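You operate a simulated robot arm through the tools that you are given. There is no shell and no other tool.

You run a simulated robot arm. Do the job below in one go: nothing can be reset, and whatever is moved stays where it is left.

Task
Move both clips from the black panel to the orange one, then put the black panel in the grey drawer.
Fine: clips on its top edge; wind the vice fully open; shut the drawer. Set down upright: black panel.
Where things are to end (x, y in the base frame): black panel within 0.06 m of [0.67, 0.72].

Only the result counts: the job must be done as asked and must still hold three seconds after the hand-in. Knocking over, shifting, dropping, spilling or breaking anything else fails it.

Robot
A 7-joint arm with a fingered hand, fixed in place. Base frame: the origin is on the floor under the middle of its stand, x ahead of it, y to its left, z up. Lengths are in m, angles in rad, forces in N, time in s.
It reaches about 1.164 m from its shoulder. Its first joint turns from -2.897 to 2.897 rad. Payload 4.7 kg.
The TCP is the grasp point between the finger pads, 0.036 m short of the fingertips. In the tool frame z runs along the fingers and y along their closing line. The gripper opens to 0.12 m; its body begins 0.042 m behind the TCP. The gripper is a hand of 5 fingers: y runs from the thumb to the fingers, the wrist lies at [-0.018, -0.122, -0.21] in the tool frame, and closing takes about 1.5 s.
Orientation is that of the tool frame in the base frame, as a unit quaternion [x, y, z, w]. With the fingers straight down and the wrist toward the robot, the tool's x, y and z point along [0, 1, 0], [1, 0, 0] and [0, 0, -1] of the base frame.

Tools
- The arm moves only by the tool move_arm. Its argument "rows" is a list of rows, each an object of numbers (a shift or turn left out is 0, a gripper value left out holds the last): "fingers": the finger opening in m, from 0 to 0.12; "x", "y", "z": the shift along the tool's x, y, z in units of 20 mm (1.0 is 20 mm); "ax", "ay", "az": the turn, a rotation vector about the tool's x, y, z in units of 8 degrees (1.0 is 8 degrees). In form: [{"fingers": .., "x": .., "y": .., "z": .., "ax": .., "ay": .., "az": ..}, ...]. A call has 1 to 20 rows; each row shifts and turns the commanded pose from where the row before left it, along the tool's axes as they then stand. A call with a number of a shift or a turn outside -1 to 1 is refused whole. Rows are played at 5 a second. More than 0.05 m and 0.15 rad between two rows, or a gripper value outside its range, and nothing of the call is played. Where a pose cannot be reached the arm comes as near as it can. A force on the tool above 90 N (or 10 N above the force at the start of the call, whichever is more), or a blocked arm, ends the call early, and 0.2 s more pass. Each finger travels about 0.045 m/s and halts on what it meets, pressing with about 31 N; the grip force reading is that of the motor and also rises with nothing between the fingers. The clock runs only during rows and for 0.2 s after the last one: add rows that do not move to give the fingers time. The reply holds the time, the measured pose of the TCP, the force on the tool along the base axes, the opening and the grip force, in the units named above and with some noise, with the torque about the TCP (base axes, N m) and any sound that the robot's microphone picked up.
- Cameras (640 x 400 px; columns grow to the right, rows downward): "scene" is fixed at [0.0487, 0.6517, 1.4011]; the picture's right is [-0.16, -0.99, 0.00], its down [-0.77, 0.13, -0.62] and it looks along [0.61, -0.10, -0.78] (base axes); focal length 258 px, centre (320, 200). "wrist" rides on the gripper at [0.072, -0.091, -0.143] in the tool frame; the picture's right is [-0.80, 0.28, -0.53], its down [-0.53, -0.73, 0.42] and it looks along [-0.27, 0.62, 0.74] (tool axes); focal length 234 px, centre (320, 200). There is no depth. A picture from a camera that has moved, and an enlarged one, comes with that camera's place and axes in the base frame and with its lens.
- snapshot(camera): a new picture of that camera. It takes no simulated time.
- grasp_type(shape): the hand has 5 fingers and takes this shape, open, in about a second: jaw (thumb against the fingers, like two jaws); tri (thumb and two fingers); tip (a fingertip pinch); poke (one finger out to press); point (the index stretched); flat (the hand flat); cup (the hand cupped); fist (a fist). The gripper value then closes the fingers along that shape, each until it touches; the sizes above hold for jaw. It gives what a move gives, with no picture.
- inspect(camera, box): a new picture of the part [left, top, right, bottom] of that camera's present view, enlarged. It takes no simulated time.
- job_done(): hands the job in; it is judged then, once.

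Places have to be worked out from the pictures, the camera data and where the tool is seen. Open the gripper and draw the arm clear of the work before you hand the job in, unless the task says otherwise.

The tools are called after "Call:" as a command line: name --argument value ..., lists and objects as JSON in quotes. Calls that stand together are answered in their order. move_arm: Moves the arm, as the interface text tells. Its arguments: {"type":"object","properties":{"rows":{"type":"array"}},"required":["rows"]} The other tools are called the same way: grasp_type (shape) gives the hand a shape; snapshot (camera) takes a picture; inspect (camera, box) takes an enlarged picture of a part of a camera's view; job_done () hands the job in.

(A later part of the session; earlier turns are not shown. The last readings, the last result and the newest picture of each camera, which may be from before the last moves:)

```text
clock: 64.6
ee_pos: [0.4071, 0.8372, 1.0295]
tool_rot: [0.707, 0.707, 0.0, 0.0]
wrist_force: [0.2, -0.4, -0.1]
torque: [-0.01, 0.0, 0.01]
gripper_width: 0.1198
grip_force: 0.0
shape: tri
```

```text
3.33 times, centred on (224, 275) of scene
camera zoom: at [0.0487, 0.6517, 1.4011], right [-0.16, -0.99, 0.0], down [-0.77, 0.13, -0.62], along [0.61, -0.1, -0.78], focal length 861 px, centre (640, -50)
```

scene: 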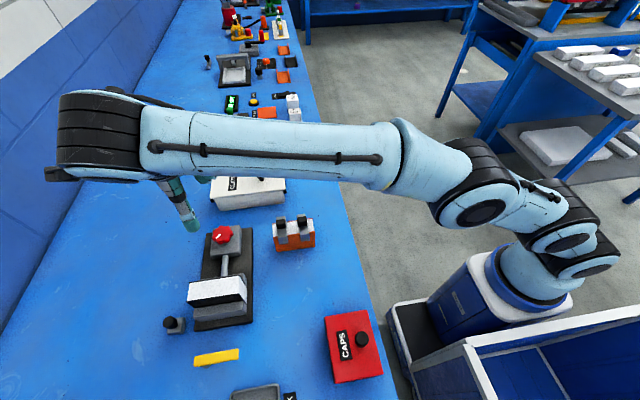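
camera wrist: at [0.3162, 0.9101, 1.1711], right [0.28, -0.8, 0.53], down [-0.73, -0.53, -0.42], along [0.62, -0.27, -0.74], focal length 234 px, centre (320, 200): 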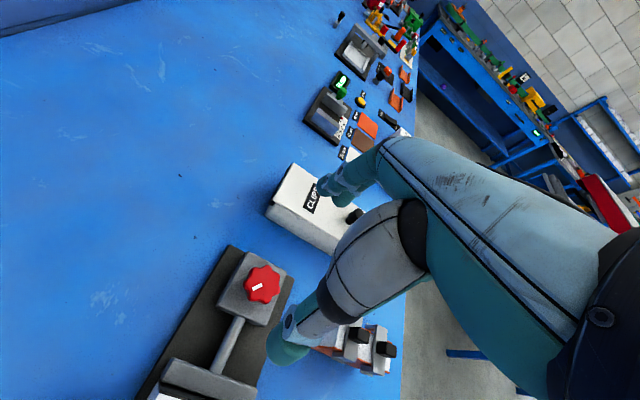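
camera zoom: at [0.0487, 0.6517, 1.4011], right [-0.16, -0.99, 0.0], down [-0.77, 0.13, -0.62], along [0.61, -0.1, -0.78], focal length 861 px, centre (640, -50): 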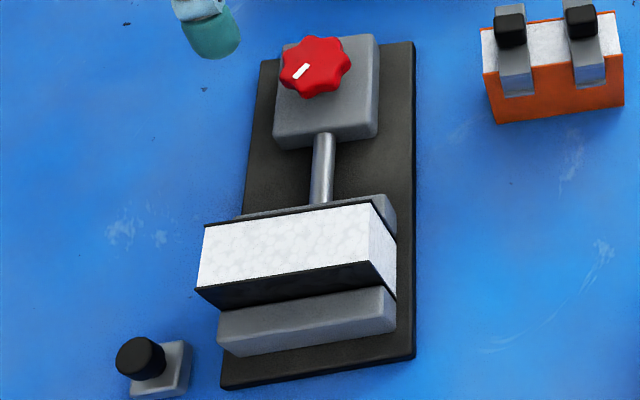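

Both cameras agree on the knob's top centre: (0.403, 0.832, 0.868), diameter ~48 mm. I'll set the three-finger opening to 75 mm and descend to just above it to check the straddle.

Call:
move_arm --rows '[{"fingers": 0.075, "x": -0.25, "y": -0.2}, {}, {}, {"z": 0.8}, {"z": 0.8}, {"z": 0.8}, {"z": 0.8}, {"z": 0.8}, {}]'

Call:
snapshot --camera "wrist"

Call:
inspect --camera "wrist" --box '[220, 180, 380, 320]'

Call:
snapshot --camera "scene"

```text
clock: 66.6
ee_pos: [0.404, 0.8325, 0.9491]
tool_rot: [0.707, 0.708, -0.001, 0.0]
wrist_force: [-0.5, 0.7, -0.3]
torque: [0.01, 0.02, -0.02]
gripper_width: 0.0758
grip_force: 0.1
shape: tri
```

```text
taken
camera wrist: at [0.3117, 0.9055, 1.0914], right [0.28, -0.8, 0.53], down [-0.73, -0.53, -0.42], along [0.62, -0.27, -0.74], focal length 234 px, centre (320, 200)
```

wrist: 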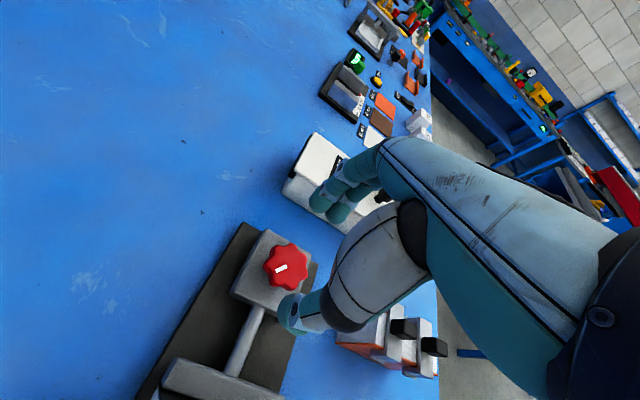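

```text
2.86 times, centred on (300, 250) of wrist
camera zoom: at [0.3117, 0.9055, 1.0914], right [0.28, -0.8, 0.53], down [-0.73, -0.53, -0.42], along [0.62, -0.27, -0.74], focal length 669 px, centre (377, 57)
```

zoom: 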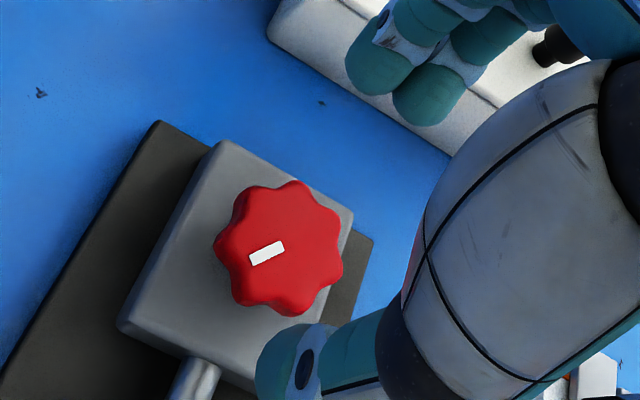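

```text
taken
```

scene: 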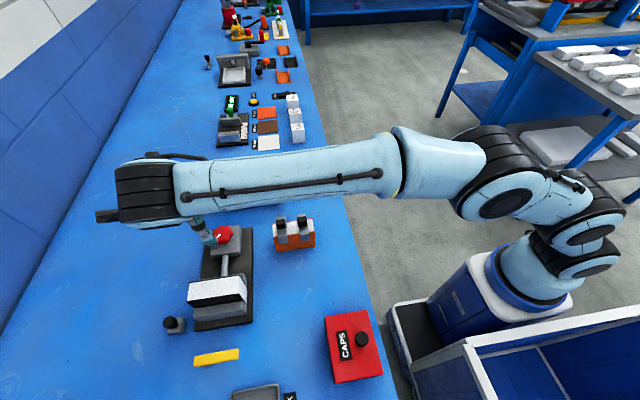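

Two fingers and the thumb straddle the knob properly, and the housing top is at z≈0.839. I'll lower until the tips are about 9 mm above the housing and close on the knob.

Call:
move_arm --rows '[{"z": 0.8}, {"z": 0.8}, {"z": 0.8}, {"z": 0.8}, {}, {"fingers": 0.0}, {}, {}, {}, {}, {}, {}]'

Call:
inspect --camera "wrist" --box '[220, 180, 380, 320]'

```text
clock: 69.2
ee_pos: [0.4017, 0.8306, 0.8838]
tool_rot: [0.707, 0.707, 0.0, 0.001]
wrist_force: [-0.5, -0.1, -6.0]
torque: [-0.02, 0.15, 0.02]
gripper_width: 0.042
grip_force: 30.5
shape: tri
```

```text
2.86 times, centred on (300, 250) of wrist
camera zoom: at [0.3095, 0.904, 1.0264], right [0.28, -0.8, 0.53], down [-0.73, -0.53, -0.42], along [0.62, -0.27, -0.74], focal length 669 px, centre (377, 57)
```

zoom: 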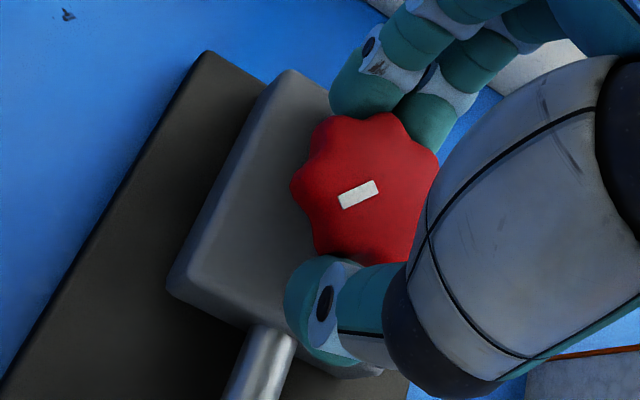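

The knob is gripped (42 mm). I'll turn it counter-clockwise seen from above, 60° first, watching the torque and whether the jaw moves.

Call:
move_arm --rows '[{"az": -0.9375}, {"az": -0.9375}, {"az": -0.9375}, {"az": -0.9375}, {"az": -0.9375}, {"az": -0.9375}, {"az": -0.9375}, {"az": -0.9375}, {}]'

Call:
snapshot --camera "wrist"

Call:
snapshot --camera "scene"

```text
clock: 71.2
ee_pos: [0.4025, 0.8318, 0.8858]
tool_rot: [0.258, 0.966, -0.001, -0.001]
wrist_force: [0.7, -14.4, -12.8]
torque: [-0.56, 0.11, -0.05]
gripper_width: 0.0403
grip_force: 30.8
shape: tri
```

```text
taken
camera wrist: at [0.294, 0.789, 1.0273], right [0.84, -0.16, 0.53], down [0.1, -0.9, -0.42], along [0.54, 0.4, -0.74], focal length 234 px, centre (320, 200)
```

wrist: 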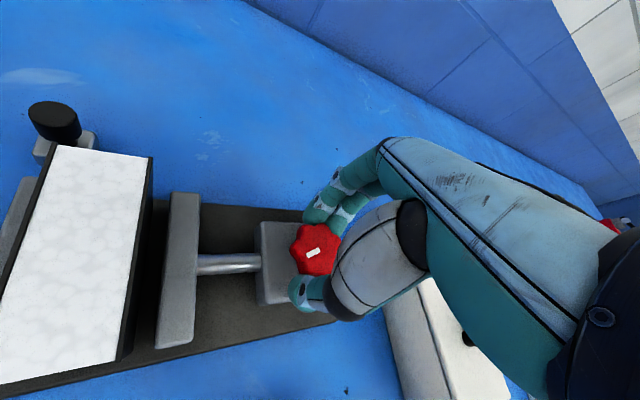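

```text
taken
```

scene: 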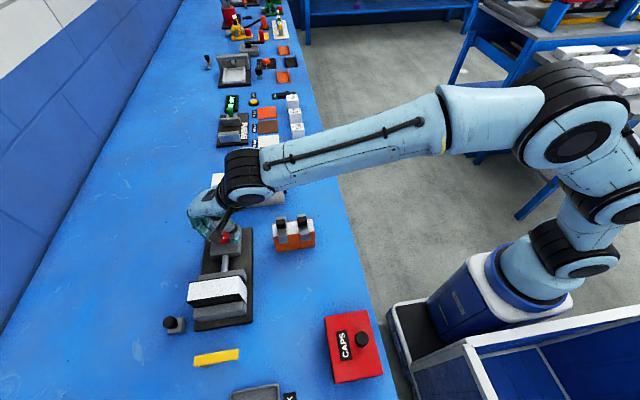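

It works: the rear jaw has moved clear of the panel, which stands on its own. I'll continue turning the same way.

Call:
move_arm --rows '[{"az": -0.9375}, {"az": -0.9375}, {"az": -0.9375}, {"az": -0.9375}, {"az": -0.9375}, {"az": -0.9375}, {"az": -0.9375}, {"az": -0.9375}, {}]'

Call:
snapshot --camera "wrist"

Call:
inspect --camera "scene" --box '[160, 190, 288, 335]'

```text
clock: 73.2
ee_pos: [0.4031, 0.8304, 0.8852]
tool_rot: [-0.26, 0.966, 0.0, 0.0]
wrist_force: [12.5, -11.6, -10.7]
torque: [-0.54, -0.46, -0.05]
gripper_width: 0.0398
grip_force: 30.9
shape: tri
```

```text
taken
camera wrist: at [0.3856, 0.7169, 1.0277], right [0.56, 0.64, 0.53], down [0.83, -0.37, -0.42], along [-0.08, 0.67, -0.74], focal length 234 px, centre (320, 200)
```

wrist: 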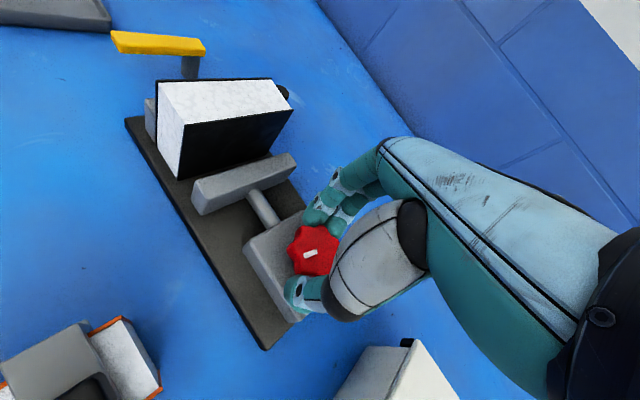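

```text
2.76 times, centred on (224, 262) of scene
camera zoom: at [0.0487, 0.6517, 1.4011], right [-0.16, -0.99, 0.0], down [-0.77, 0.13, -0.62], along [0.61, -0.1, -0.78], focal length 713 px, centre (585, 28)
```

zoom: 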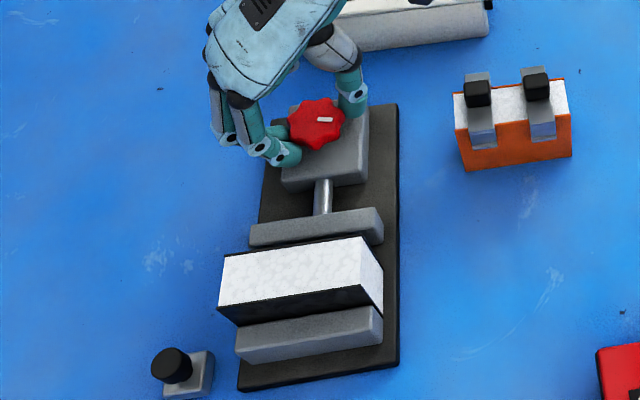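

The gap keeps growing and the panel stands steady. I'll turn another 60°, as far as the arm allows.

Call:
move_arm --rows '[{"az": -0.9375}, {"az": -0.9375}, {"az": -0.9375}, {"az": -0.9375}, {"az": -0.9375}, {"az": -0.9375}, {"az": -0.9375}, {"az": -0.9375}, {}]'

Call:
snapshot --camera "wrist"

Call:
inspect --camera "scene" --box '[160, 190, 288, 335]'

```text
clock: 75.2
ee_pos: [0.402, 0.8267, 0.8855]
tool_rot: [0.708, -0.706, 0.0, -0.001]
wrist_force: [4.4, 10.5, 11.7]
torque: [0.33, 0.05, -0.47]
gripper_width: 0.039
grip_force: 31.2
shape: tri
out of reach, approached as far as the arm can: row 8
```

```text
taken
camera wrist: at [0.4929, 0.7552, 1.0271], right [-0.28, 0.8, 0.53], down [0.73, 0.53, -0.42], along [-0.62, 0.27, -0.74], focal length 234 px, centre (320, 200)
```

wrist: 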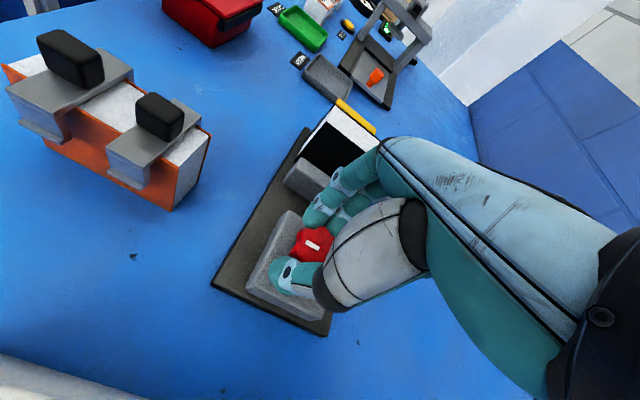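

```text
2.76 times, centred on (224, 262) of scene
camera zoom: at [0.0487, 0.6517, 1.4011], right [-0.16, -0.99, 0.0], down [-0.77, 0.13, -0.62], along [0.61, -0.1, -0.78], focal length 713 px, centre (585, 28)
```

zoom: 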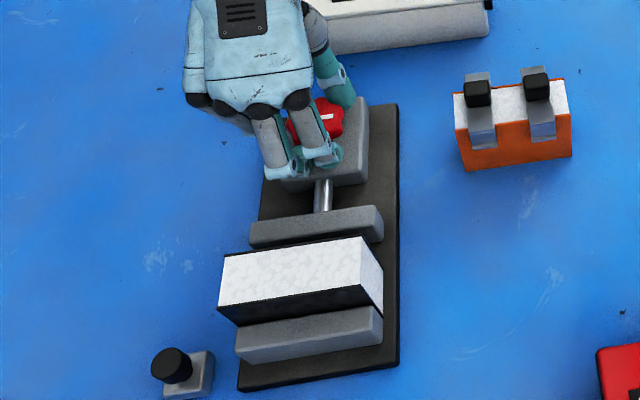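

Torque about the knob axis rose to −0.47 N·m and the jaw looks unchanged since the last picture, so this may be the end stop. I'll zoom in to compare the mark and the jaw.

Call:
inspect --camera "scene" --box '[195, 215, 275, 285]'

Call:
inspect --camera "wrist" --box '[230, 130, 390, 310]'

```text
5.71 times, centred on (235, 250) of scene
camera zoom: at [0.0487, 0.6517, 1.4011], right [-0.16, -0.99, 0.0], down [-0.77, 0.13, -0.62], along [0.61, -0.1, -0.78], focal length 1476 px, centre (806, -86)
```

zoom: 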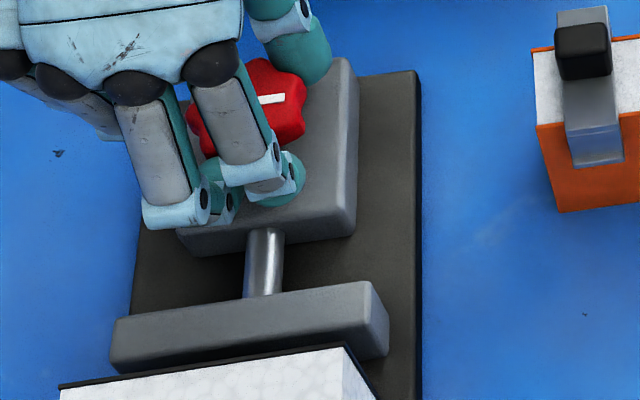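

```text
2.22 times, centred on (310, 220) of wrist
camera zoom: at [0.4929, 0.7552, 1.0271], right [-0.28, 0.8, 0.53], down [0.73, 0.53, -0.42], along [-0.62, 0.27, -0.74], focal length 520 px, centre (342, 156)
```

zoom: 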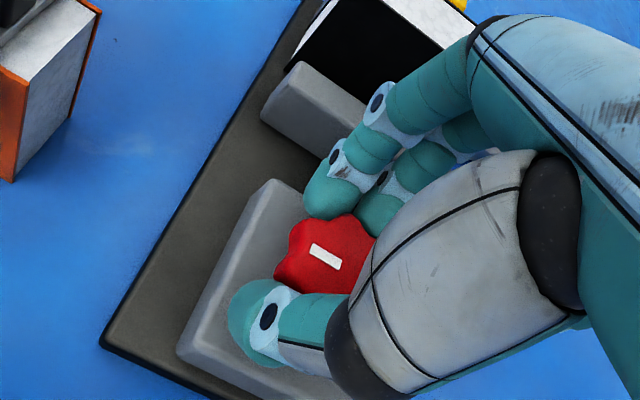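

The mark shows the knob turned about 130° and then stayed put while the fingers slipped, which points to the end stop. To confirm, I'll release, turn the hand back, and re-grip for another try.

Call:
move_arm --rows '[{"fingers": 0.08}, {}, {}, {}, {"az": 0.9375}, {"az": 0.9375}, {"az": 0.9375}, {"az": 0.9375}, {"az": 0.9375}, {"az": 0.9375}, {"az": 0.9375}, {"az": 0.9375}, {"az": 0.9375}, {"az": 0.9375}, {"az": 0.9375}, {"az": 0.9375}, {"az": 0.9375}, {"az": 0.9375}, {}]'

Call:
snapshot --camera "wrist"

Call:
inspect --camera "scene" --box '[195, 215, 275, 285]'

```text
clock: 79.2
ee_pos: [0.4007, 0.8275, 0.8845]
tool_rot: [0.13, 0.991, 0.0, 0.001]
wrist_force: [0.1, 0.6, 0.6]
torque: [0.01, -0.01, 0.0]
gripper_width: 0.08
grip_force: 0.0
shape: tri
```

```text
taken
camera wrist: at [0.307, 0.7579, 1.0257], right [0.85, 0.06, 0.53], down [0.32, -0.85, -0.42], along [0.42, 0.53, -0.74], focal length 234 px, centre (320, 200)
```

wrist: 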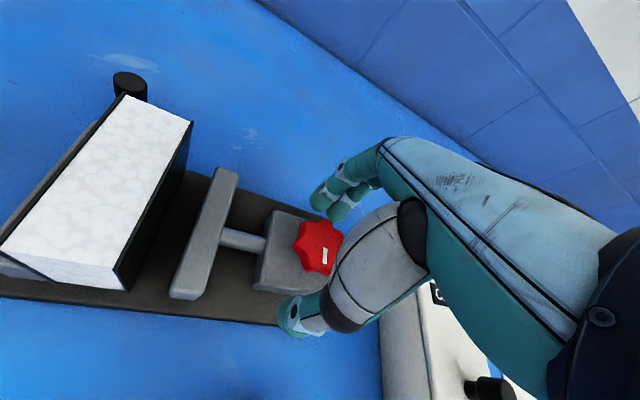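

```text
5.71 times, centred on (235, 250) of scene
camera zoom: at [0.0487, 0.6517, 1.4011], right [-0.16, -0.99, 0.0], down [-0.77, 0.13, -0.62], along [0.61, -0.1, -0.78], focal length 1476 px, centre (806, -86)
```

zoom: 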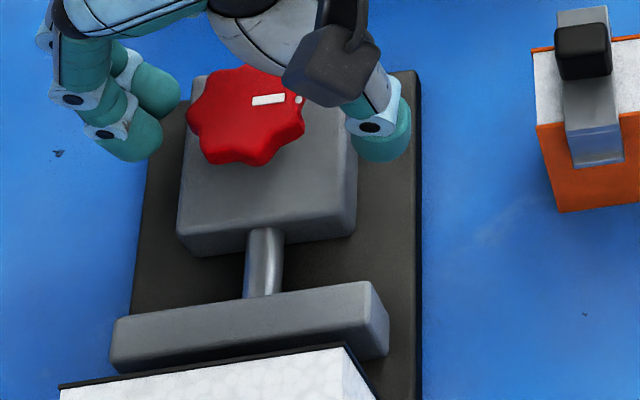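

The mark is where it was left. I'll re-centre slightly, grip again and try turning further counter-clockwise by 45°.

Call:
move_arm --rows '[{"x": -0.05, "y": 0.22}, {"fingers": 0.0}, {}, {}, {}, {}, {}, {}, {"az": -0.75}, {"az": -0.75}, {"az": -0.75}, {"az": -0.75}, {"az": -0.75}, {"az": -0.75}, {"az": -0.75}, {}]'

Call:
inspect --camera "scene" --box '[195, 215, 275, 285]'

Call:
snapshot --camera "wrist"

```text
clock: 82.6
ee_pos: [0.4035, 0.831, 0.8799]
tool_rot: [-0.235, 0.972, -0.002, -0.001]
wrist_force: [7.8, -1.5, -31.4]
torque: [-0.5, -0.4, -0.72]
gripper_width: 0.036
grip_force: 30.9
shape: tri
```

```text
5.71 times, centred on (235, 250) of scene
camera zoom: at [0.0487, 0.6517, 1.4011], right [-0.16, -0.99, 0.0], down [-0.77, 0.13, -0.62], along [0.61, -0.1, -0.78], focal length 1476 px, centre (806, -86)
```

zoom: 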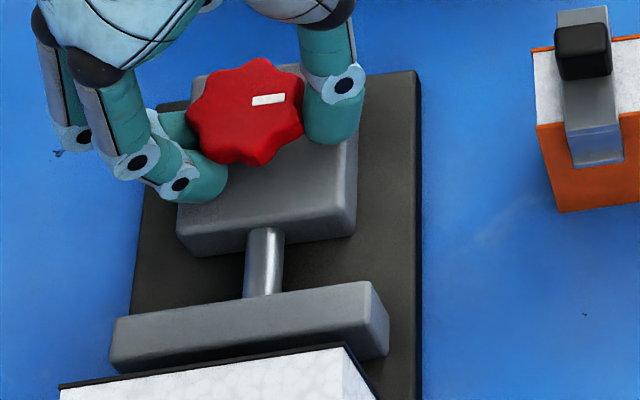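

```text
taken
camera wrist: at [0.3806, 0.7177, 1.0234], right [0.59, 0.62, 0.52], down [0.81, -0.41, -0.42], along [-0.05, 0.67, -0.74], focal length 234 px, centre (320, 200)
```

wrist: 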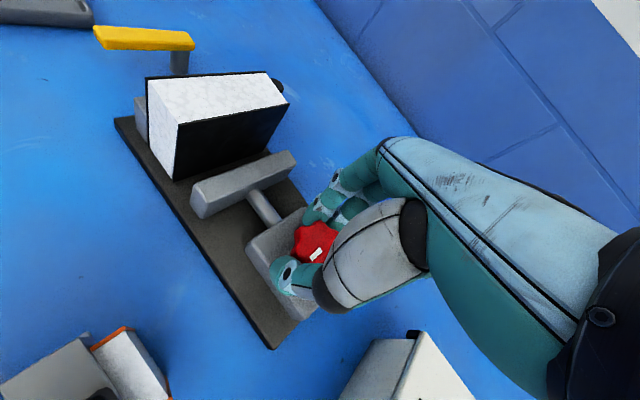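

The knob and jaw didn't move at all against 0.7 N·m, so the vice is fully open. I'll release the knob and rise clear.

Call:
move_arm --rows '[{"fingers": 0.09}, {}, {}, {}, {"z": -0.6}, {"z": -0.9}, {"z": -0.9}, {"z": -0.9}, {"z": -0.9}, {"z": -0.9}, {}]'

Call:
inspect --camera "scene" --box '[160, 190, 288, 335]'

Call:
snapshot --camera "wrist"

```text
clock: 85.0
ee_pos: [0.405, 0.832, 0.9867]
tool_rot: [-0.234, 0.972, 0.0, 0.0]
wrist_force: [0.5, 0.0, -0.6]
torque: [0.0, -0.01, 0.0]
gripper_width: 0.0897
grip_force: 0.0
shape: tri
```

```text
2.76 times, centred on (224, 262) of scene
camera zoom: at [0.0487, 0.6517, 1.4011], right [-0.16, -0.99, 0.0], down [-0.77, 0.13, -0.62], along [0.61, -0.1, -0.78], focal length 713 px, centre (585, 28)
```

zoom: 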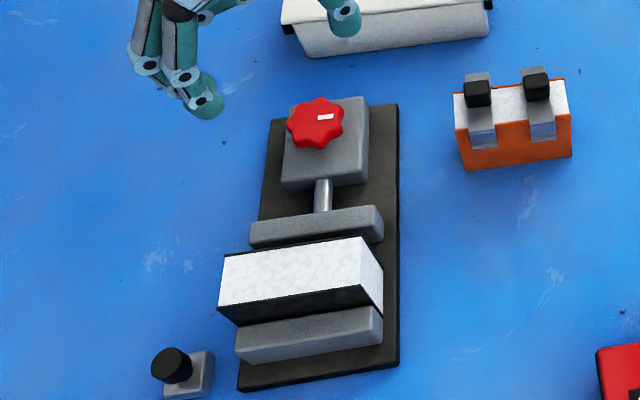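

```text
taken
camera wrist: at [0.3799, 0.7177, 1.1287], right [0.59, 0.61, 0.53], down [0.81, -0.41, -0.42], along [-0.05, 0.67, -0.74], focal length 234 px, centre (320, 200)
```

wrist: 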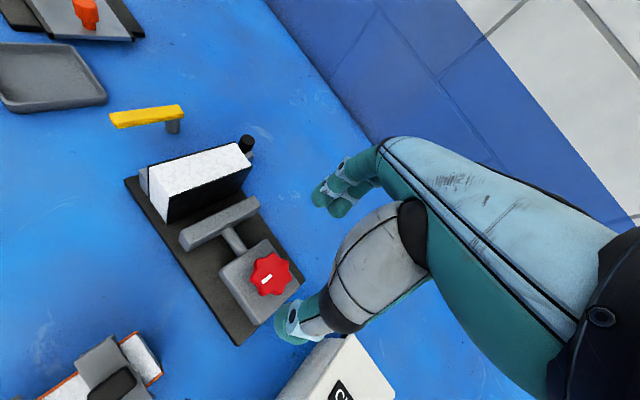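

The vice stays open with the panel standing free in it. Now the drawer: I'll turn the hand square to the bench, back away over the bench front, and look at the drawer handle.

Call:
move_arm --rows '[{"az": 0.85, "z": -0.5}, {"az": 0.85, "z": -0.5}, {"az": 0.85, "z": -0.5}, {"az": 0.85, "z": -0.5}, {"y": -1, "x": -0.4}, {"y": -1, "x": -0.4}, {"y": -1, "x": -0.4}, {"y": -1, "x": -0.4}, {"y": -1, "x": -0.4}, {"y": -1, "x": -0.4}, {"y": -1, "x": -0.4}, {"y": -1, "x": -0.4}, {"y": -1, "x": -0.4}, {"y": -1, "x": -0.4}, {"y": -1, "x": -0.4}, {"y": -1, "x": -0.4}, {"y": -1, "x": -0.4}, {"y": -1, "x": -0.4}, {"y": -1, "x": -0.4}, {"y": -1, "x": -0.4}]'

Call:
move_arm --rows '[{"y": -1, "x": -0.7}, {"y": -1, "x": -0.7}, {"y": -1, "x": -0.7}, {"y": -1, "x": -0.7}, {"y": -1, "x": -0.7}, {"y": -1, "x": -0.7}, {"y": -1, "x": -0.7}, {"y": -1, "x": -0.7}, {"y": -1, "x": -0.7}, {"y": -1, "x": -0.7}, {"y": -0.5}, {}]'

Call:
snapshot --camera "wrist"

Call:
snapshot --camera "scene"

```text
clock: 89.2
ee_pos: [0.5324, 0.5086, 1.0234]
tool_rot: [0.001, 1.0, 0.0, 0.0]
wrist_force: [-0.5, 0.8, 0.1]
torque: [0.0, -0.01, 0.0]
gripper_width: 0.0896
grip_force: 0.0
shape: tri
```

```text
clock: 91.8
ee_pos: [0.6714, 0.2998, 1.0234]
tool_rot: [0.001, 1.0, 0.0, 0.0]
wrist_force: [0.3, 0.6, 0.1]
torque: [0.03, 0.01, -0.01]
gripper_width: 0.0898
grip_force: 0.1
shape: tri
```

```text
taken
camera wrist: at [0.5984, 0.209, 1.1665], right [0.8, 0.28, 0.53], down [0.53, -0.73, -0.42], along [0.27, 0.62, -0.74], focal length 234 px, centre (320, 200)
```

wrist: 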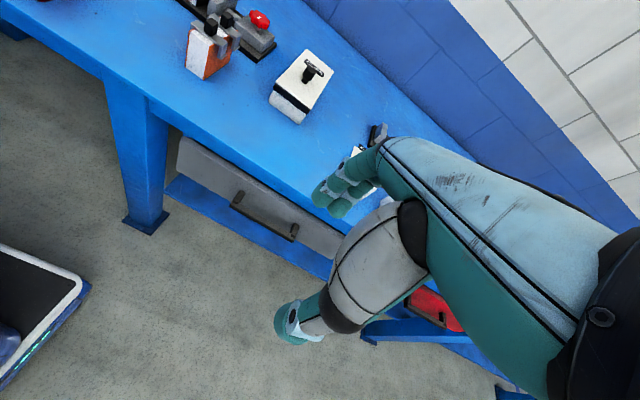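

```text
taken
```

scene: 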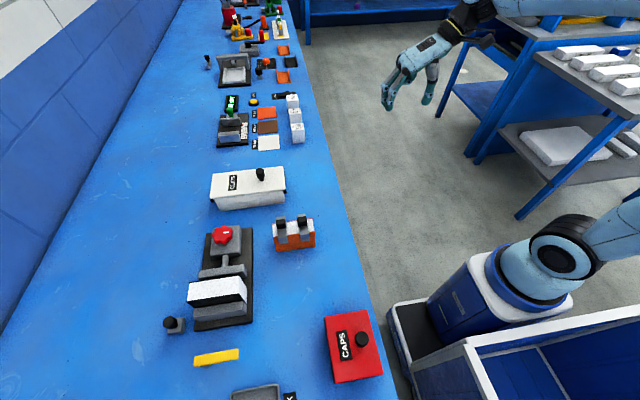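

The grey drawer with its bar handle is in view. I'll zoom in to measure it.

Call:
inspect --camera "wrist" --box '[160, 120, 352, 280]'

Call:
inspect --camera "wrist" --box '[220, 175, 316, 255]'

```text
2.50 times, centred on (256, 200) of wrist
camera zoom: at [0.5984, 0.209, 1.1665], right [0.8, 0.28, 0.53], down [0.53, -0.73, -0.42], along [0.27, 0.62, -0.74], focal length 585 px, centre (480, 200)
```

zoom: 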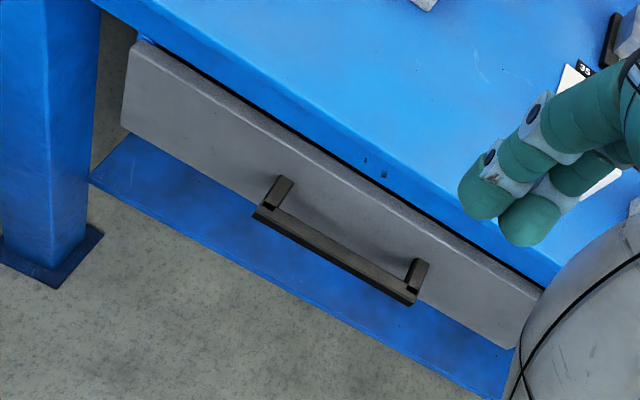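

```text
5.00 times, centred on (268, 215) of wrist
camera zoom: at [0.5984, 0.209, 1.1665], right [0.8, 0.28, 0.53], down [0.53, -0.73, -0.42], along [0.27, 0.62, -0.74], focal length 1171 px, centre (580, 125)
```

zoom: 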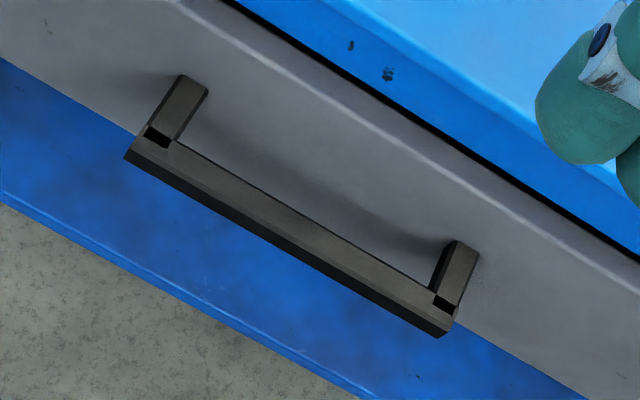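

Triangulating with the earlier view: the drawer front is recessed at y≈0.54 (z≈0.55–0.69, x from 0.424), and the bar handle runs x≈0.583–0.765 at y≈0.49, z≈0.63, so the drawer is centred at x≈0.67. I'll switch to the jaw shape, tilt the hand 60° forward, and lower it in front of the drawer for a close look.

Call:
grasp_type --shape "jaw"

Call:
move_arm --rows '[{"ax": -0.9375, "fingers": 0.06}, {"ax": -0.9375}, {"ax": -0.9375}, {"ax": -0.9375}, {"ax": -0.9375}, {"ax": -0.9375}, {"ax": -0.9375}, {"ax": -0.9375}, {}]'

Call:
snapshot --camera "scene"

```text
clock: 92.7
ee_pos: [0.6721, 0.2996, 1.0242]
tool_rot: [0.002, 1.0, -0.001, -0.001]
wrist_force: [-0.8, 0.0, 0.3]
torque: [0.0, 0.0, 0.0]
gripper_width: 0.1201
grip_force: 0.0
shape: jaw
```

```text
clock: 94.7
ee_pos: [0.6718, 0.3003, 1.0265]
tool_rot: [0.001, 0.865, 0.501, 0.001]
wrist_force: [-0.2, 0.5, 0.5]
torque: [-0.04, 0.0, -0.02]
gripper_width: 0.0603
grip_force: 0.1
shape: jaw
```

```text
taken
```

scene: 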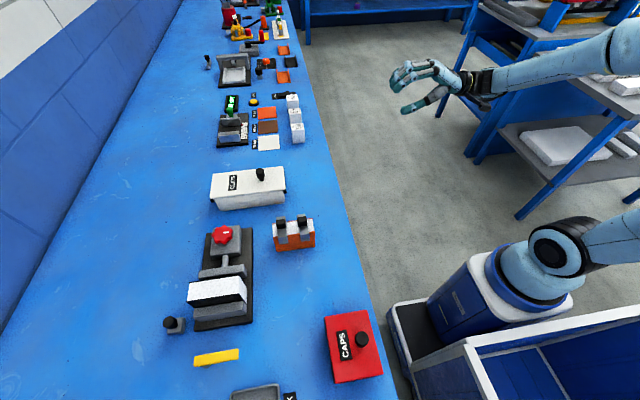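

The tilt is as intended. Now lowering in front of the drawer to about (0.72, 0.30, 0.70).

Call:
move_arm --rows '[{"x": -0.174, "y": -1, "z": 0.577}, {"x": -0.174, "y": -1, "z": 0.577}, {"x": -0.174, "y": -1, "z": 0.577}, {"x": -0.174, "y": -1, "z": 0.577}, {"x": -0.174, "y": -1, "z": 0.577}, {"x": -0.174, "y": -1, "z": 0.577}, {"x": -0.174, "y": -1, "z": 0.577}, {"x": -0.174, "y": -1, "z": 0.577}, {"x": -0.174, "y": -1, "z": 0.577}, {"x": -0.174, "y": -1, "z": 0.577}, {"x": -0.174, "y": -1, "z": 0.577}, {"x": -0.174, "y": -1, "z": 0.577}, {"x": -0.174, "y": -1, "z": 0.577}, {"x": -0.174, "y": -1, "z": 0.577}, {}]'

Call:
snapshot --camera "wrist"

Call:
snapshot --camera "scene"

```text
clock: 97.9
ee_pos: [0.7214, 0.2988, 0.7027]
tool_rot: [0.001, 0.866, 0.5, 0.0]
wrist_force: [0.3, -0.4, 0.6]
torque: [0.04, 0.04, 0.01]
gripper_width: 0.0604
grip_force: 0.1
shape: jaw
```

```text
taken
camera wrist: at [0.6474, 0.1302, 0.6943], right [0.8, -0.32, 0.5], down [0.53, 0.0, -0.85], along [0.27, 0.95, 0.17], focal length 234 px, centre (320, 200)
```

wrist: 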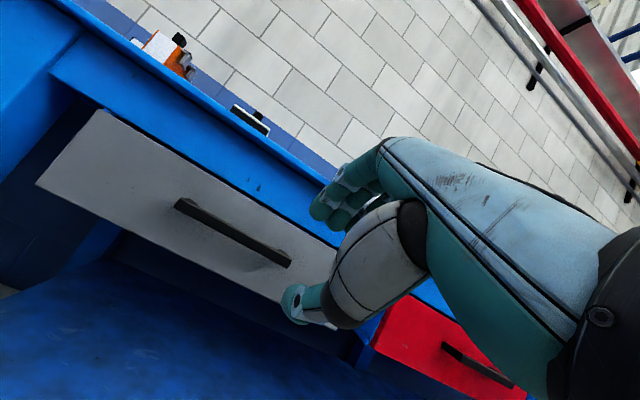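

```text
taken
```

scene: 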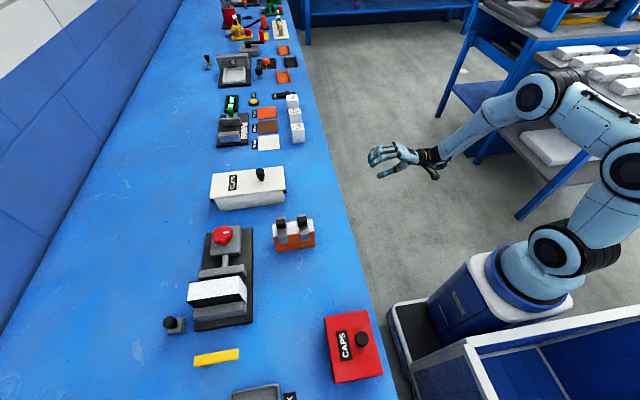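

Now there's a frontal view of the drawer and handle. I'll zoom in for exact coordinates.

Call:
inspect --camera "wrist" --box '[160, 180, 304, 280]'

Call:
inspect --camera "wrist" --box '[20, 80, 372, 320]'

```text
4.00 times, centred on (232, 230) of wrist
camera zoom: at [0.6474, 0.1302, 0.6943], right [0.8, -0.32, 0.5], down [0.53, 0.0, -0.85], along [0.27, 0.95, 0.17], focal length 937 px, centre (672, 80)
```

zoom: 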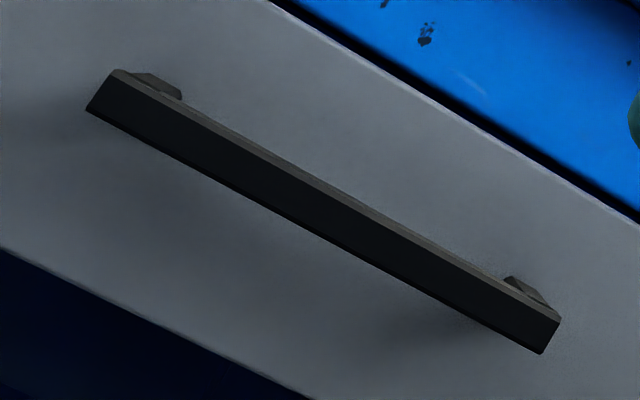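

```text
1.67 times, centred on (196, 200) of wrist
camera zoom: at [0.6474, 0.1302, 0.6943], right [0.8, -0.32, 0.5], down [0.53, 0.0, -0.85], along [0.27, 0.95, 0.17], focal length 390 px, centre (527, 200)
```

zoom: 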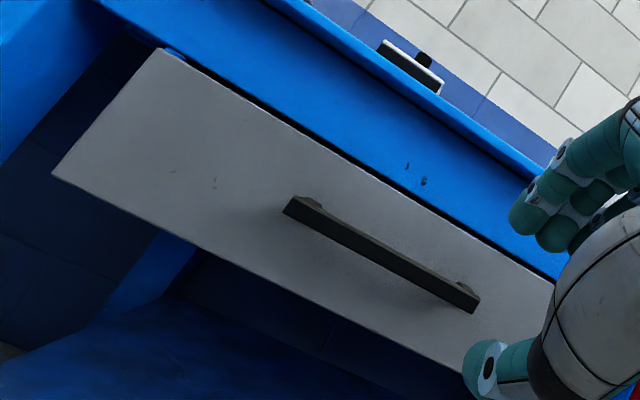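

The bar handle is centred at about x 0.670, y 0.481, z 0.650 (13 mm thick) with ~49 mm behind it to the drawer front. I'll line up 0.1 m in front of it along the finger direction first.

Call:
move_arm --rows '[{"x": 0.643, "y": 0.5625, "z": 0.9}, {"x": 0.643, "y": 0.5625, "z": 0.9}, {"x": 0.643, "y": 0.5625, "z": 0.9}, {"x": 0.643, "y": 0.5625, "z": 0.9}, {}]'

Call:
snapshot --camera "wrist"

Call:
inspect --camera "wrist" --box '[200, 160, 360, 340]'

```text
clock: 99.1
ee_pos: [0.6684, 0.3849, 0.7042]
tool_rot: [0.002, 0.866, 0.5, 0.001]
wrist_force: [0.0, 0.2, -0.7]
torque: [-0.03, -0.02, -0.01]
gripper_width: 0.0606
grip_force: 0.1
shape: jaw
```

```text
taken
camera wrist: at [0.5955, 0.215, 0.6961], right [0.8, -0.32, 0.5], down [0.53, 0.0, -0.85], along [0.27, 0.95, 0.17], focal length 234 px, centre (320, 200)
```

wrist: 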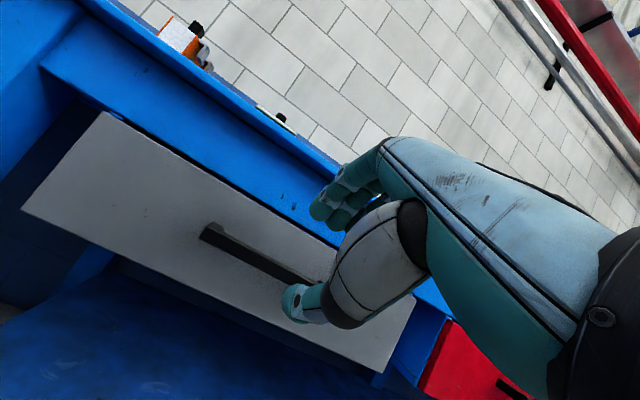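

```text
2.22 times, centred on (280, 250) of wrist
camera zoom: at [0.5955, 0.215, 0.6961], right [0.8, -0.32, 0.5], down [0.53, 0.0, -0.85], along [0.27, 0.95, 0.17], focal length 520 px, centre (409, 89)
```

zoom: 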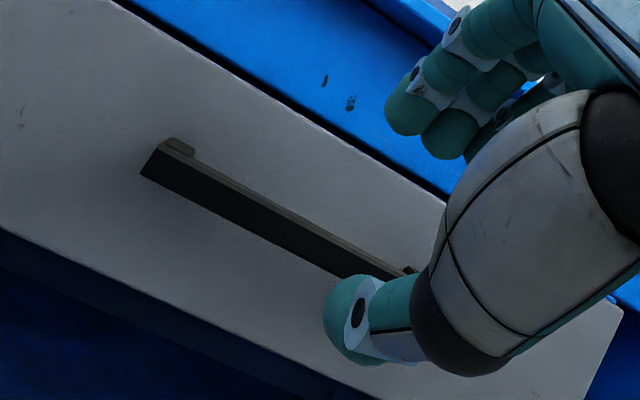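

The bar lies between thumb and fingers along the approach line. I'll advance 0.1 m along the fingers, slowly.

Call:
move_arm --rows '[{"z": 0.9}, {"z": 0.9}, {"z": 0.8}, {"z": 0.8}, {"z": 0.6}, {"z": 0.5}, {"z": 0.5}, {}]'

Call:
inspect --camera "wrist" --box '[200, 120, 380, 340]'

```text
clock: 100.9
ee_pos: [0.6691, 0.4684, 0.6566]
tool_rot: [0.001, 0.866, 0.5, 0.001]
wrist_force: [-0.1, 1.1, -0.5]
torque: [0.02, 0.01, -0.02]
gripper_width: 0.0604
grip_force: 0.0
shape: jaw
```

```text
1.82 times, centred on (290, 230) of wrist
camera zoom: at [0.5946, 0.3006, 0.6478], right [0.8, -0.32, 0.5], down [0.53, 0.0, -0.85], along [0.27, 0.95, 0.17], focal length 426 px, centre (374, 146)
```

zoom: 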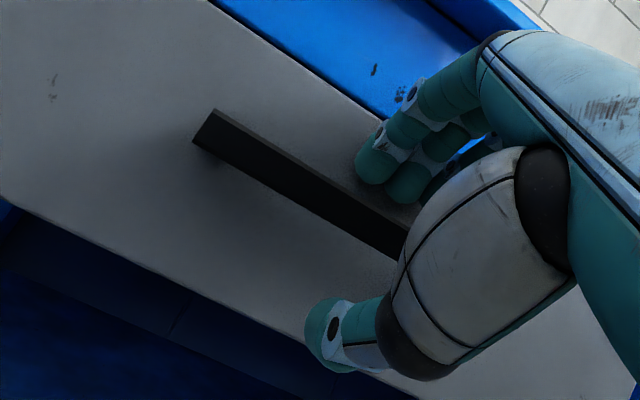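

The bar sits between fingers and thumb at the right depth. Closing on it.

Call:
move_arm --rows '[{"fingers": 0.0}, {}, {}, {}, {}, {}, {}, {}]'

Call:
inspect --camera "wrist" --box '[200, 120, 380, 340]'

```text
clock: 102.7
ee_pos: [0.6687, 0.4699, 0.655]
tool_rot: [0.002, 0.866, 0.499, 0.001]
wrist_force: [0.9, 0.7, -9.3]
torque: [-0.03, -0.25, -0.09]
gripper_width: 0.0125
grip_force: 30.7
shape: jaw
```

```text
1.82 times, centred on (290, 230) of wrist
camera zoom: at [0.5946, 0.3003, 0.6474], right [0.8, -0.32, 0.5], down [0.53, 0.0, -0.85], along [0.27, 0.95, 0.17], focal length 426 px, centre (374, 146)
```

zoom: 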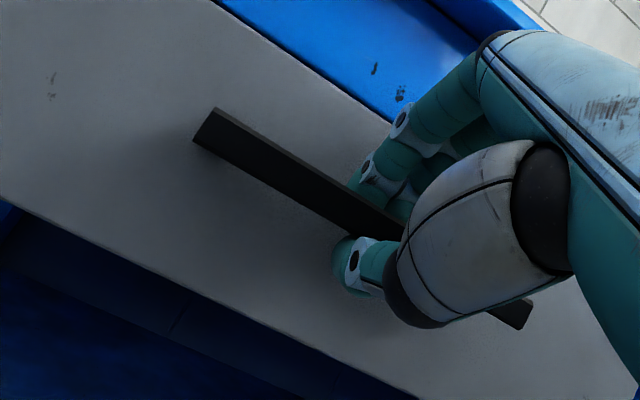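

The bar is gripped (12.5 mm). I'll pull straight toward −y, 0.1 m first.

Call:
move_arm --rows '[{"z": -0.26, "y": -0.15}, {"z": -0.43, "y": -0.25}, {"z": -0.6, "y": -0.35}, {"z": -0.6, "y": -0.35}, {"z": -0.6, "y": -0.35}, {"z": -0.6, "y": -0.35}, {"z": -0.6, "y": -0.35}, {"z": -0.6, "y": -0.35}, {}]'

Call:
snapshot --camera "wrist"

Call:
snapshot --camera "scene"

```text
clock: 104.7
ee_pos: [0.668, 0.372, 0.6561]
tool_rot: [0.002, 0.866, 0.5, 0.0]
wrist_force: [1.2, -0.1, -8.8]
torque: [-0.04, -0.26, -0.05]
gripper_width: 0.0124
grip_force: 31.2
shape: jaw
```

```text
taken
camera wrist: at [0.5945, 0.2022, 0.6471], right [0.8, -0.32, 0.5], down [0.53, 0.0, -0.85], along [0.27, 0.95, 0.17], focal length 234 px, centre (320, 200)
```

wrist: 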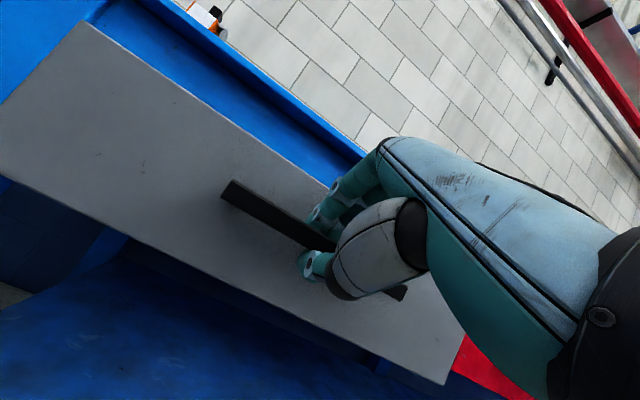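

```text
taken
```

scene: 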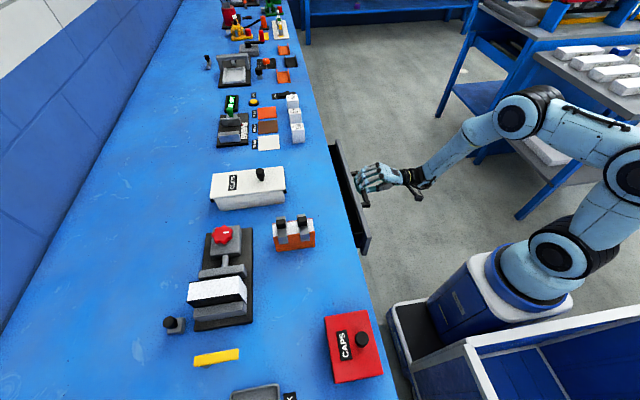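

The drawer slides out easily (0.098 m so far). I'll keep pulling.

Call:
move_arm --rows '[{"z": -0.6, "y": -0.35}, {"z": -0.6, "y": -0.35}, {"z": -0.6, "y": -0.35}, {"z": -0.6, "y": -0.35}, {"z": -0.6, "y": -0.35}, {"z": -0.6, "y": -0.35}, {"z": -0.6, "y": -0.35}, {"z": -0.6, "y": -0.35}, {}]'

Call:
snapshot --camera "scene"

```text
clock: 106.7
ee_pos: [0.6679, 0.26, 0.6558]
tool_rot: [0.002, 0.866, 0.501, 0.001]
wrist_force: [-2.6, 0.2, -15.8]
torque: [-0.2, -0.19, 0.09]
gripper_width: 0.0126
grip_force: 31.1
shape: jaw
```

```text
taken
```

scene: 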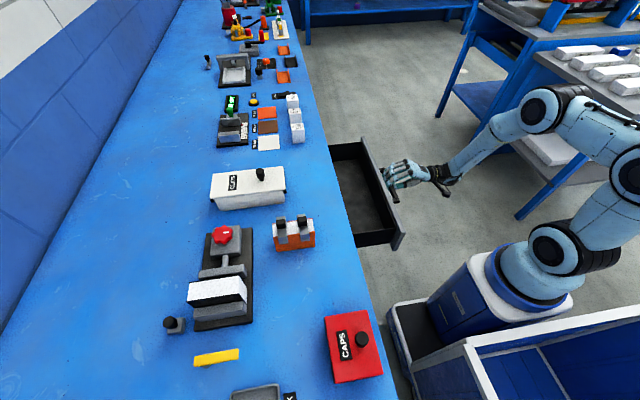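

Opened 0.21 m; the interior is getting visible. A further pull of about 0.1 m, watching for the stop.

Call:
move_arm --rows '[{"z": -0.6, "y": -0.35}, {"z": -0.6, "y": -0.35}, {"z": -0.6, "y": -0.35}, {"z": -0.6, "y": -0.35}, {"z": -0.43, "y": -0.25}, {"z": -0.43, "y": -0.25}, {}]'

Call:
snapshot --camera "scene"

```text
clock: 108.3
ee_pos: [0.6676, 0.183, 0.6541]
tool_rot: [0.001, 0.866, 0.5, 0.001]
wrist_force: [3.9, -1.1, 3.4]
torque: [0.08, -0.28, -0.12]
gripper_width: 0.0129
grip_force: 31.3
shape: jaw
```

```text
taken
```

scene: 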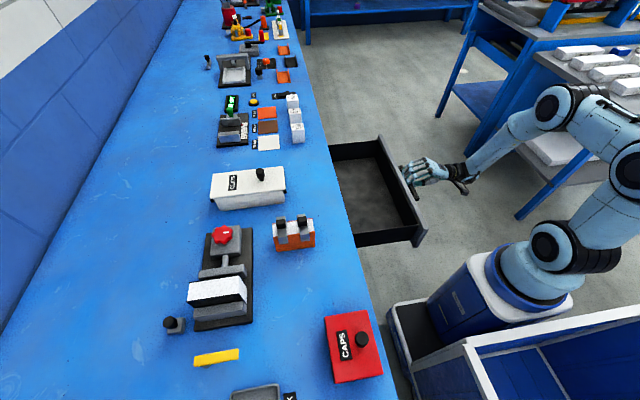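

It is open 0.287 m and still free. I'll pull about 30 mm more to give the hand more room, then release if it stays easy.

Call:
move_arm --rows '[{"z": -0.3, "y": -0.173}, {"z": -0.3, "y": -0.173}, {"z": -0.3, "y": -0.173}, {"z": -0.3, "y": -0.173}, {}]'

Call:
snapshot --camera "scene"

```text
clock: 109.3
ee_pos: [0.6659, 0.1608, 0.6501]
tool_rot: [0.003, 0.867, 0.497, -0.003]
wrist_force: [16.4, 100.2, -20.8]
torque: [-0.96, 0.08, 0.38]
gripper_width: 0.0092
grip_force: 31.1
shape: jaw
stopped in row 4: the force on the tool passed its limit at 97 N (the readings are from after the stop); the commanded pose is now the measured one
```

```text
taken
```

scene: 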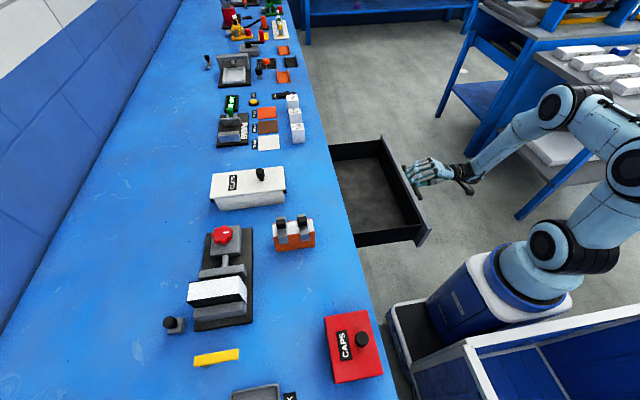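

The drawer hit its end stop at about 0.30 m. I'll ease forward a few millimetres, open the hand and withdraw along the finger direction.

Call:
move_arm --rows '[{"z": 0.26, "y": 0.15}, {}, {"fingers": 0.06}, {}, {}, {}, {"z": -0.5}, {"z": -0.8}, {"z": -0.9}, {"z": -0.9}, {"z": -0.9}, {"z": -0.9}, {}]'

Call:
snapshot --camera "wrist"

Call:
snapshot --camera "scene"

```text
clock: 112.1
ee_pos: [0.6667, 0.0774, 0.7029]
tool_rot: [0.003, 0.866, 0.499, 0.0]
wrist_force: [0.5, 0.1, -0.4]
torque: [0.01, -0.02, 0.0]
gripper_width: 0.0595
grip_force: 0.0
shape: jaw
```

```text
taken
camera wrist: at [0.5931, -0.09, 0.694], right [0.8, -0.32, 0.5], down [0.53, 0.0, -0.85], along [0.27, 0.95, 0.16], focal length 234 px, centre (320, 200)
```

wrist: 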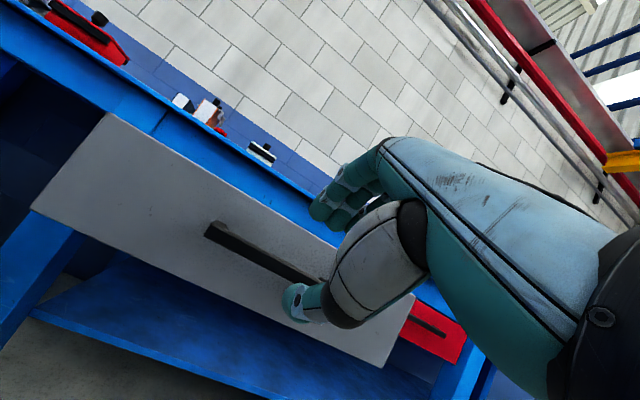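

```text
taken
```

scene: 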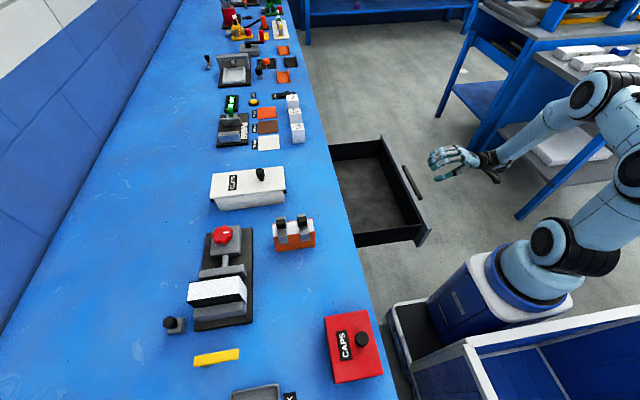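

Released, and the drawer stays open. I'll zoom the scene view on the drawer to map its interior.

Call:
inspect --camera "scene" --box '[310, 120, 450, 260]'

```text
2.86 times, centred on (380, 190) of scene
camera zoom: at [0.0487, 0.6517, 1.4011], right [-0.16, -0.99, 0.0], down [-0.77, 0.13, -0.62], along [0.61, -0.1, -0.78], focal length 738 px, centre (149, 229)
```

zoom: 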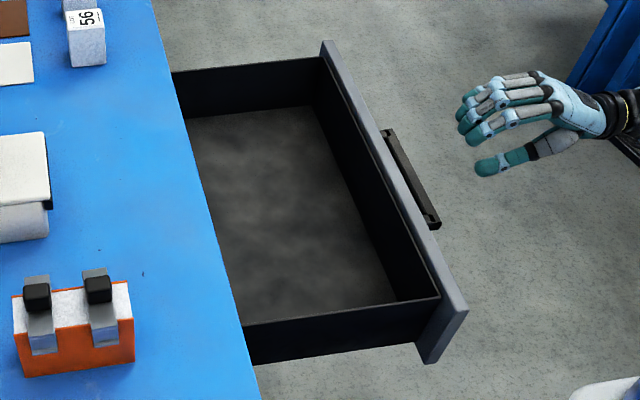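

Drawer interior: floor z≈0.594, walls up to ≈0.695, x≈0.45–0.885, front inside at y≈0.247, opened by ≈0.30 m — so the panel should be set at about (0.67, 0.41) now. I'll raise the hand, bring it upright and turn it to close along x again for the black panel.

Call:
move_arm --rows '[{"y": 0.866, "z": -0.5}, {"y": 0.866, "z": -0.5}, {"y": 0.866, "z": -0.5}, {"y": 0.866, "z": -0.5}, {"y": 0.866, "z": -0.5}, {"y": 0.866, "z": -0.5}, {"y": 0.866, "z": -0.5}, {"y": 0.866, "z": -0.5}, {"y": 0.866, "z": -0.5}, {"y": 0.866, "z": -0.5}, {"y": 0.866, "z": -0.5}, {"y": 0.866, "z": -0.5}, {"y": 0.866, "z": -0.5}, {"y": 0.866, "z": -0.5}, {"y": 0.866, "z": -0.5}, {"y": 0.866, "z": -0.5}, {"y": 0.866, "z": -0.5}, {}]'

Call:
move_arm --rows '[{"ax": 0.9375}, {"ax": 0.9375}, {"ax": 0.9375}, {"ax": 0.9375}, {"ax": 0.9375}, {"ax": 0.9375}, {"ax": 0.9375}, {"ax": 0.9375}, {"y": 1, "x": 1}, {"y": 1, "x": 1}, {"y": 1, "x": 1}, {"y": 1, "x": 1}, {"y": 1, "x": 1}, {"y": 1, "x": 1}, {"y": 1, "x": 1}, {"y": 1, "x": 1}, {"y": 1, "x": 1}, {"y": 1, "x": 1}, {}]'

Call:
snapshot --camera "scene"

```text
clock: 115.9
ee_pos: [0.6704, 0.0804, 1.0398]
tool_rot: [0.004, 0.867, 0.498, 0.0]
wrist_force: [0.8, 0.1, -0.5]
torque: [0.01, 0.04, 0.01]
gripper_width: 0.0597
grip_force: 0.0
shape: jaw
```

```text
clock: 119.9
ee_pos: [0.4717, 0.2811, 1.0417]
tool_rot: [0.004, 1.0, -0.002, -0.002]
wrist_force: [0.1, -1.1, 0.6]
torque: [0.0, 0.01, 0.02]
gripper_width: 0.0599
grip_force: 0.0
shape: jaw
```

```text
taken
```

scene: 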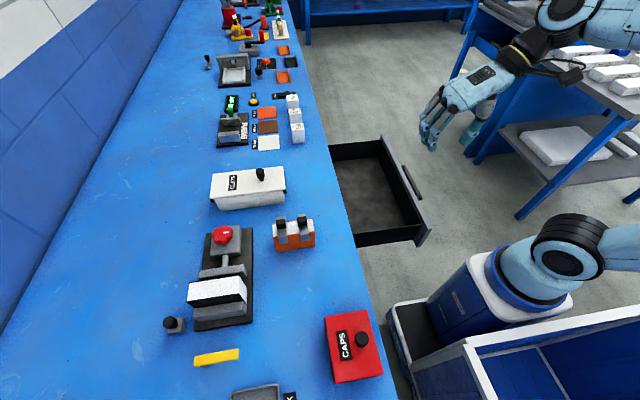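

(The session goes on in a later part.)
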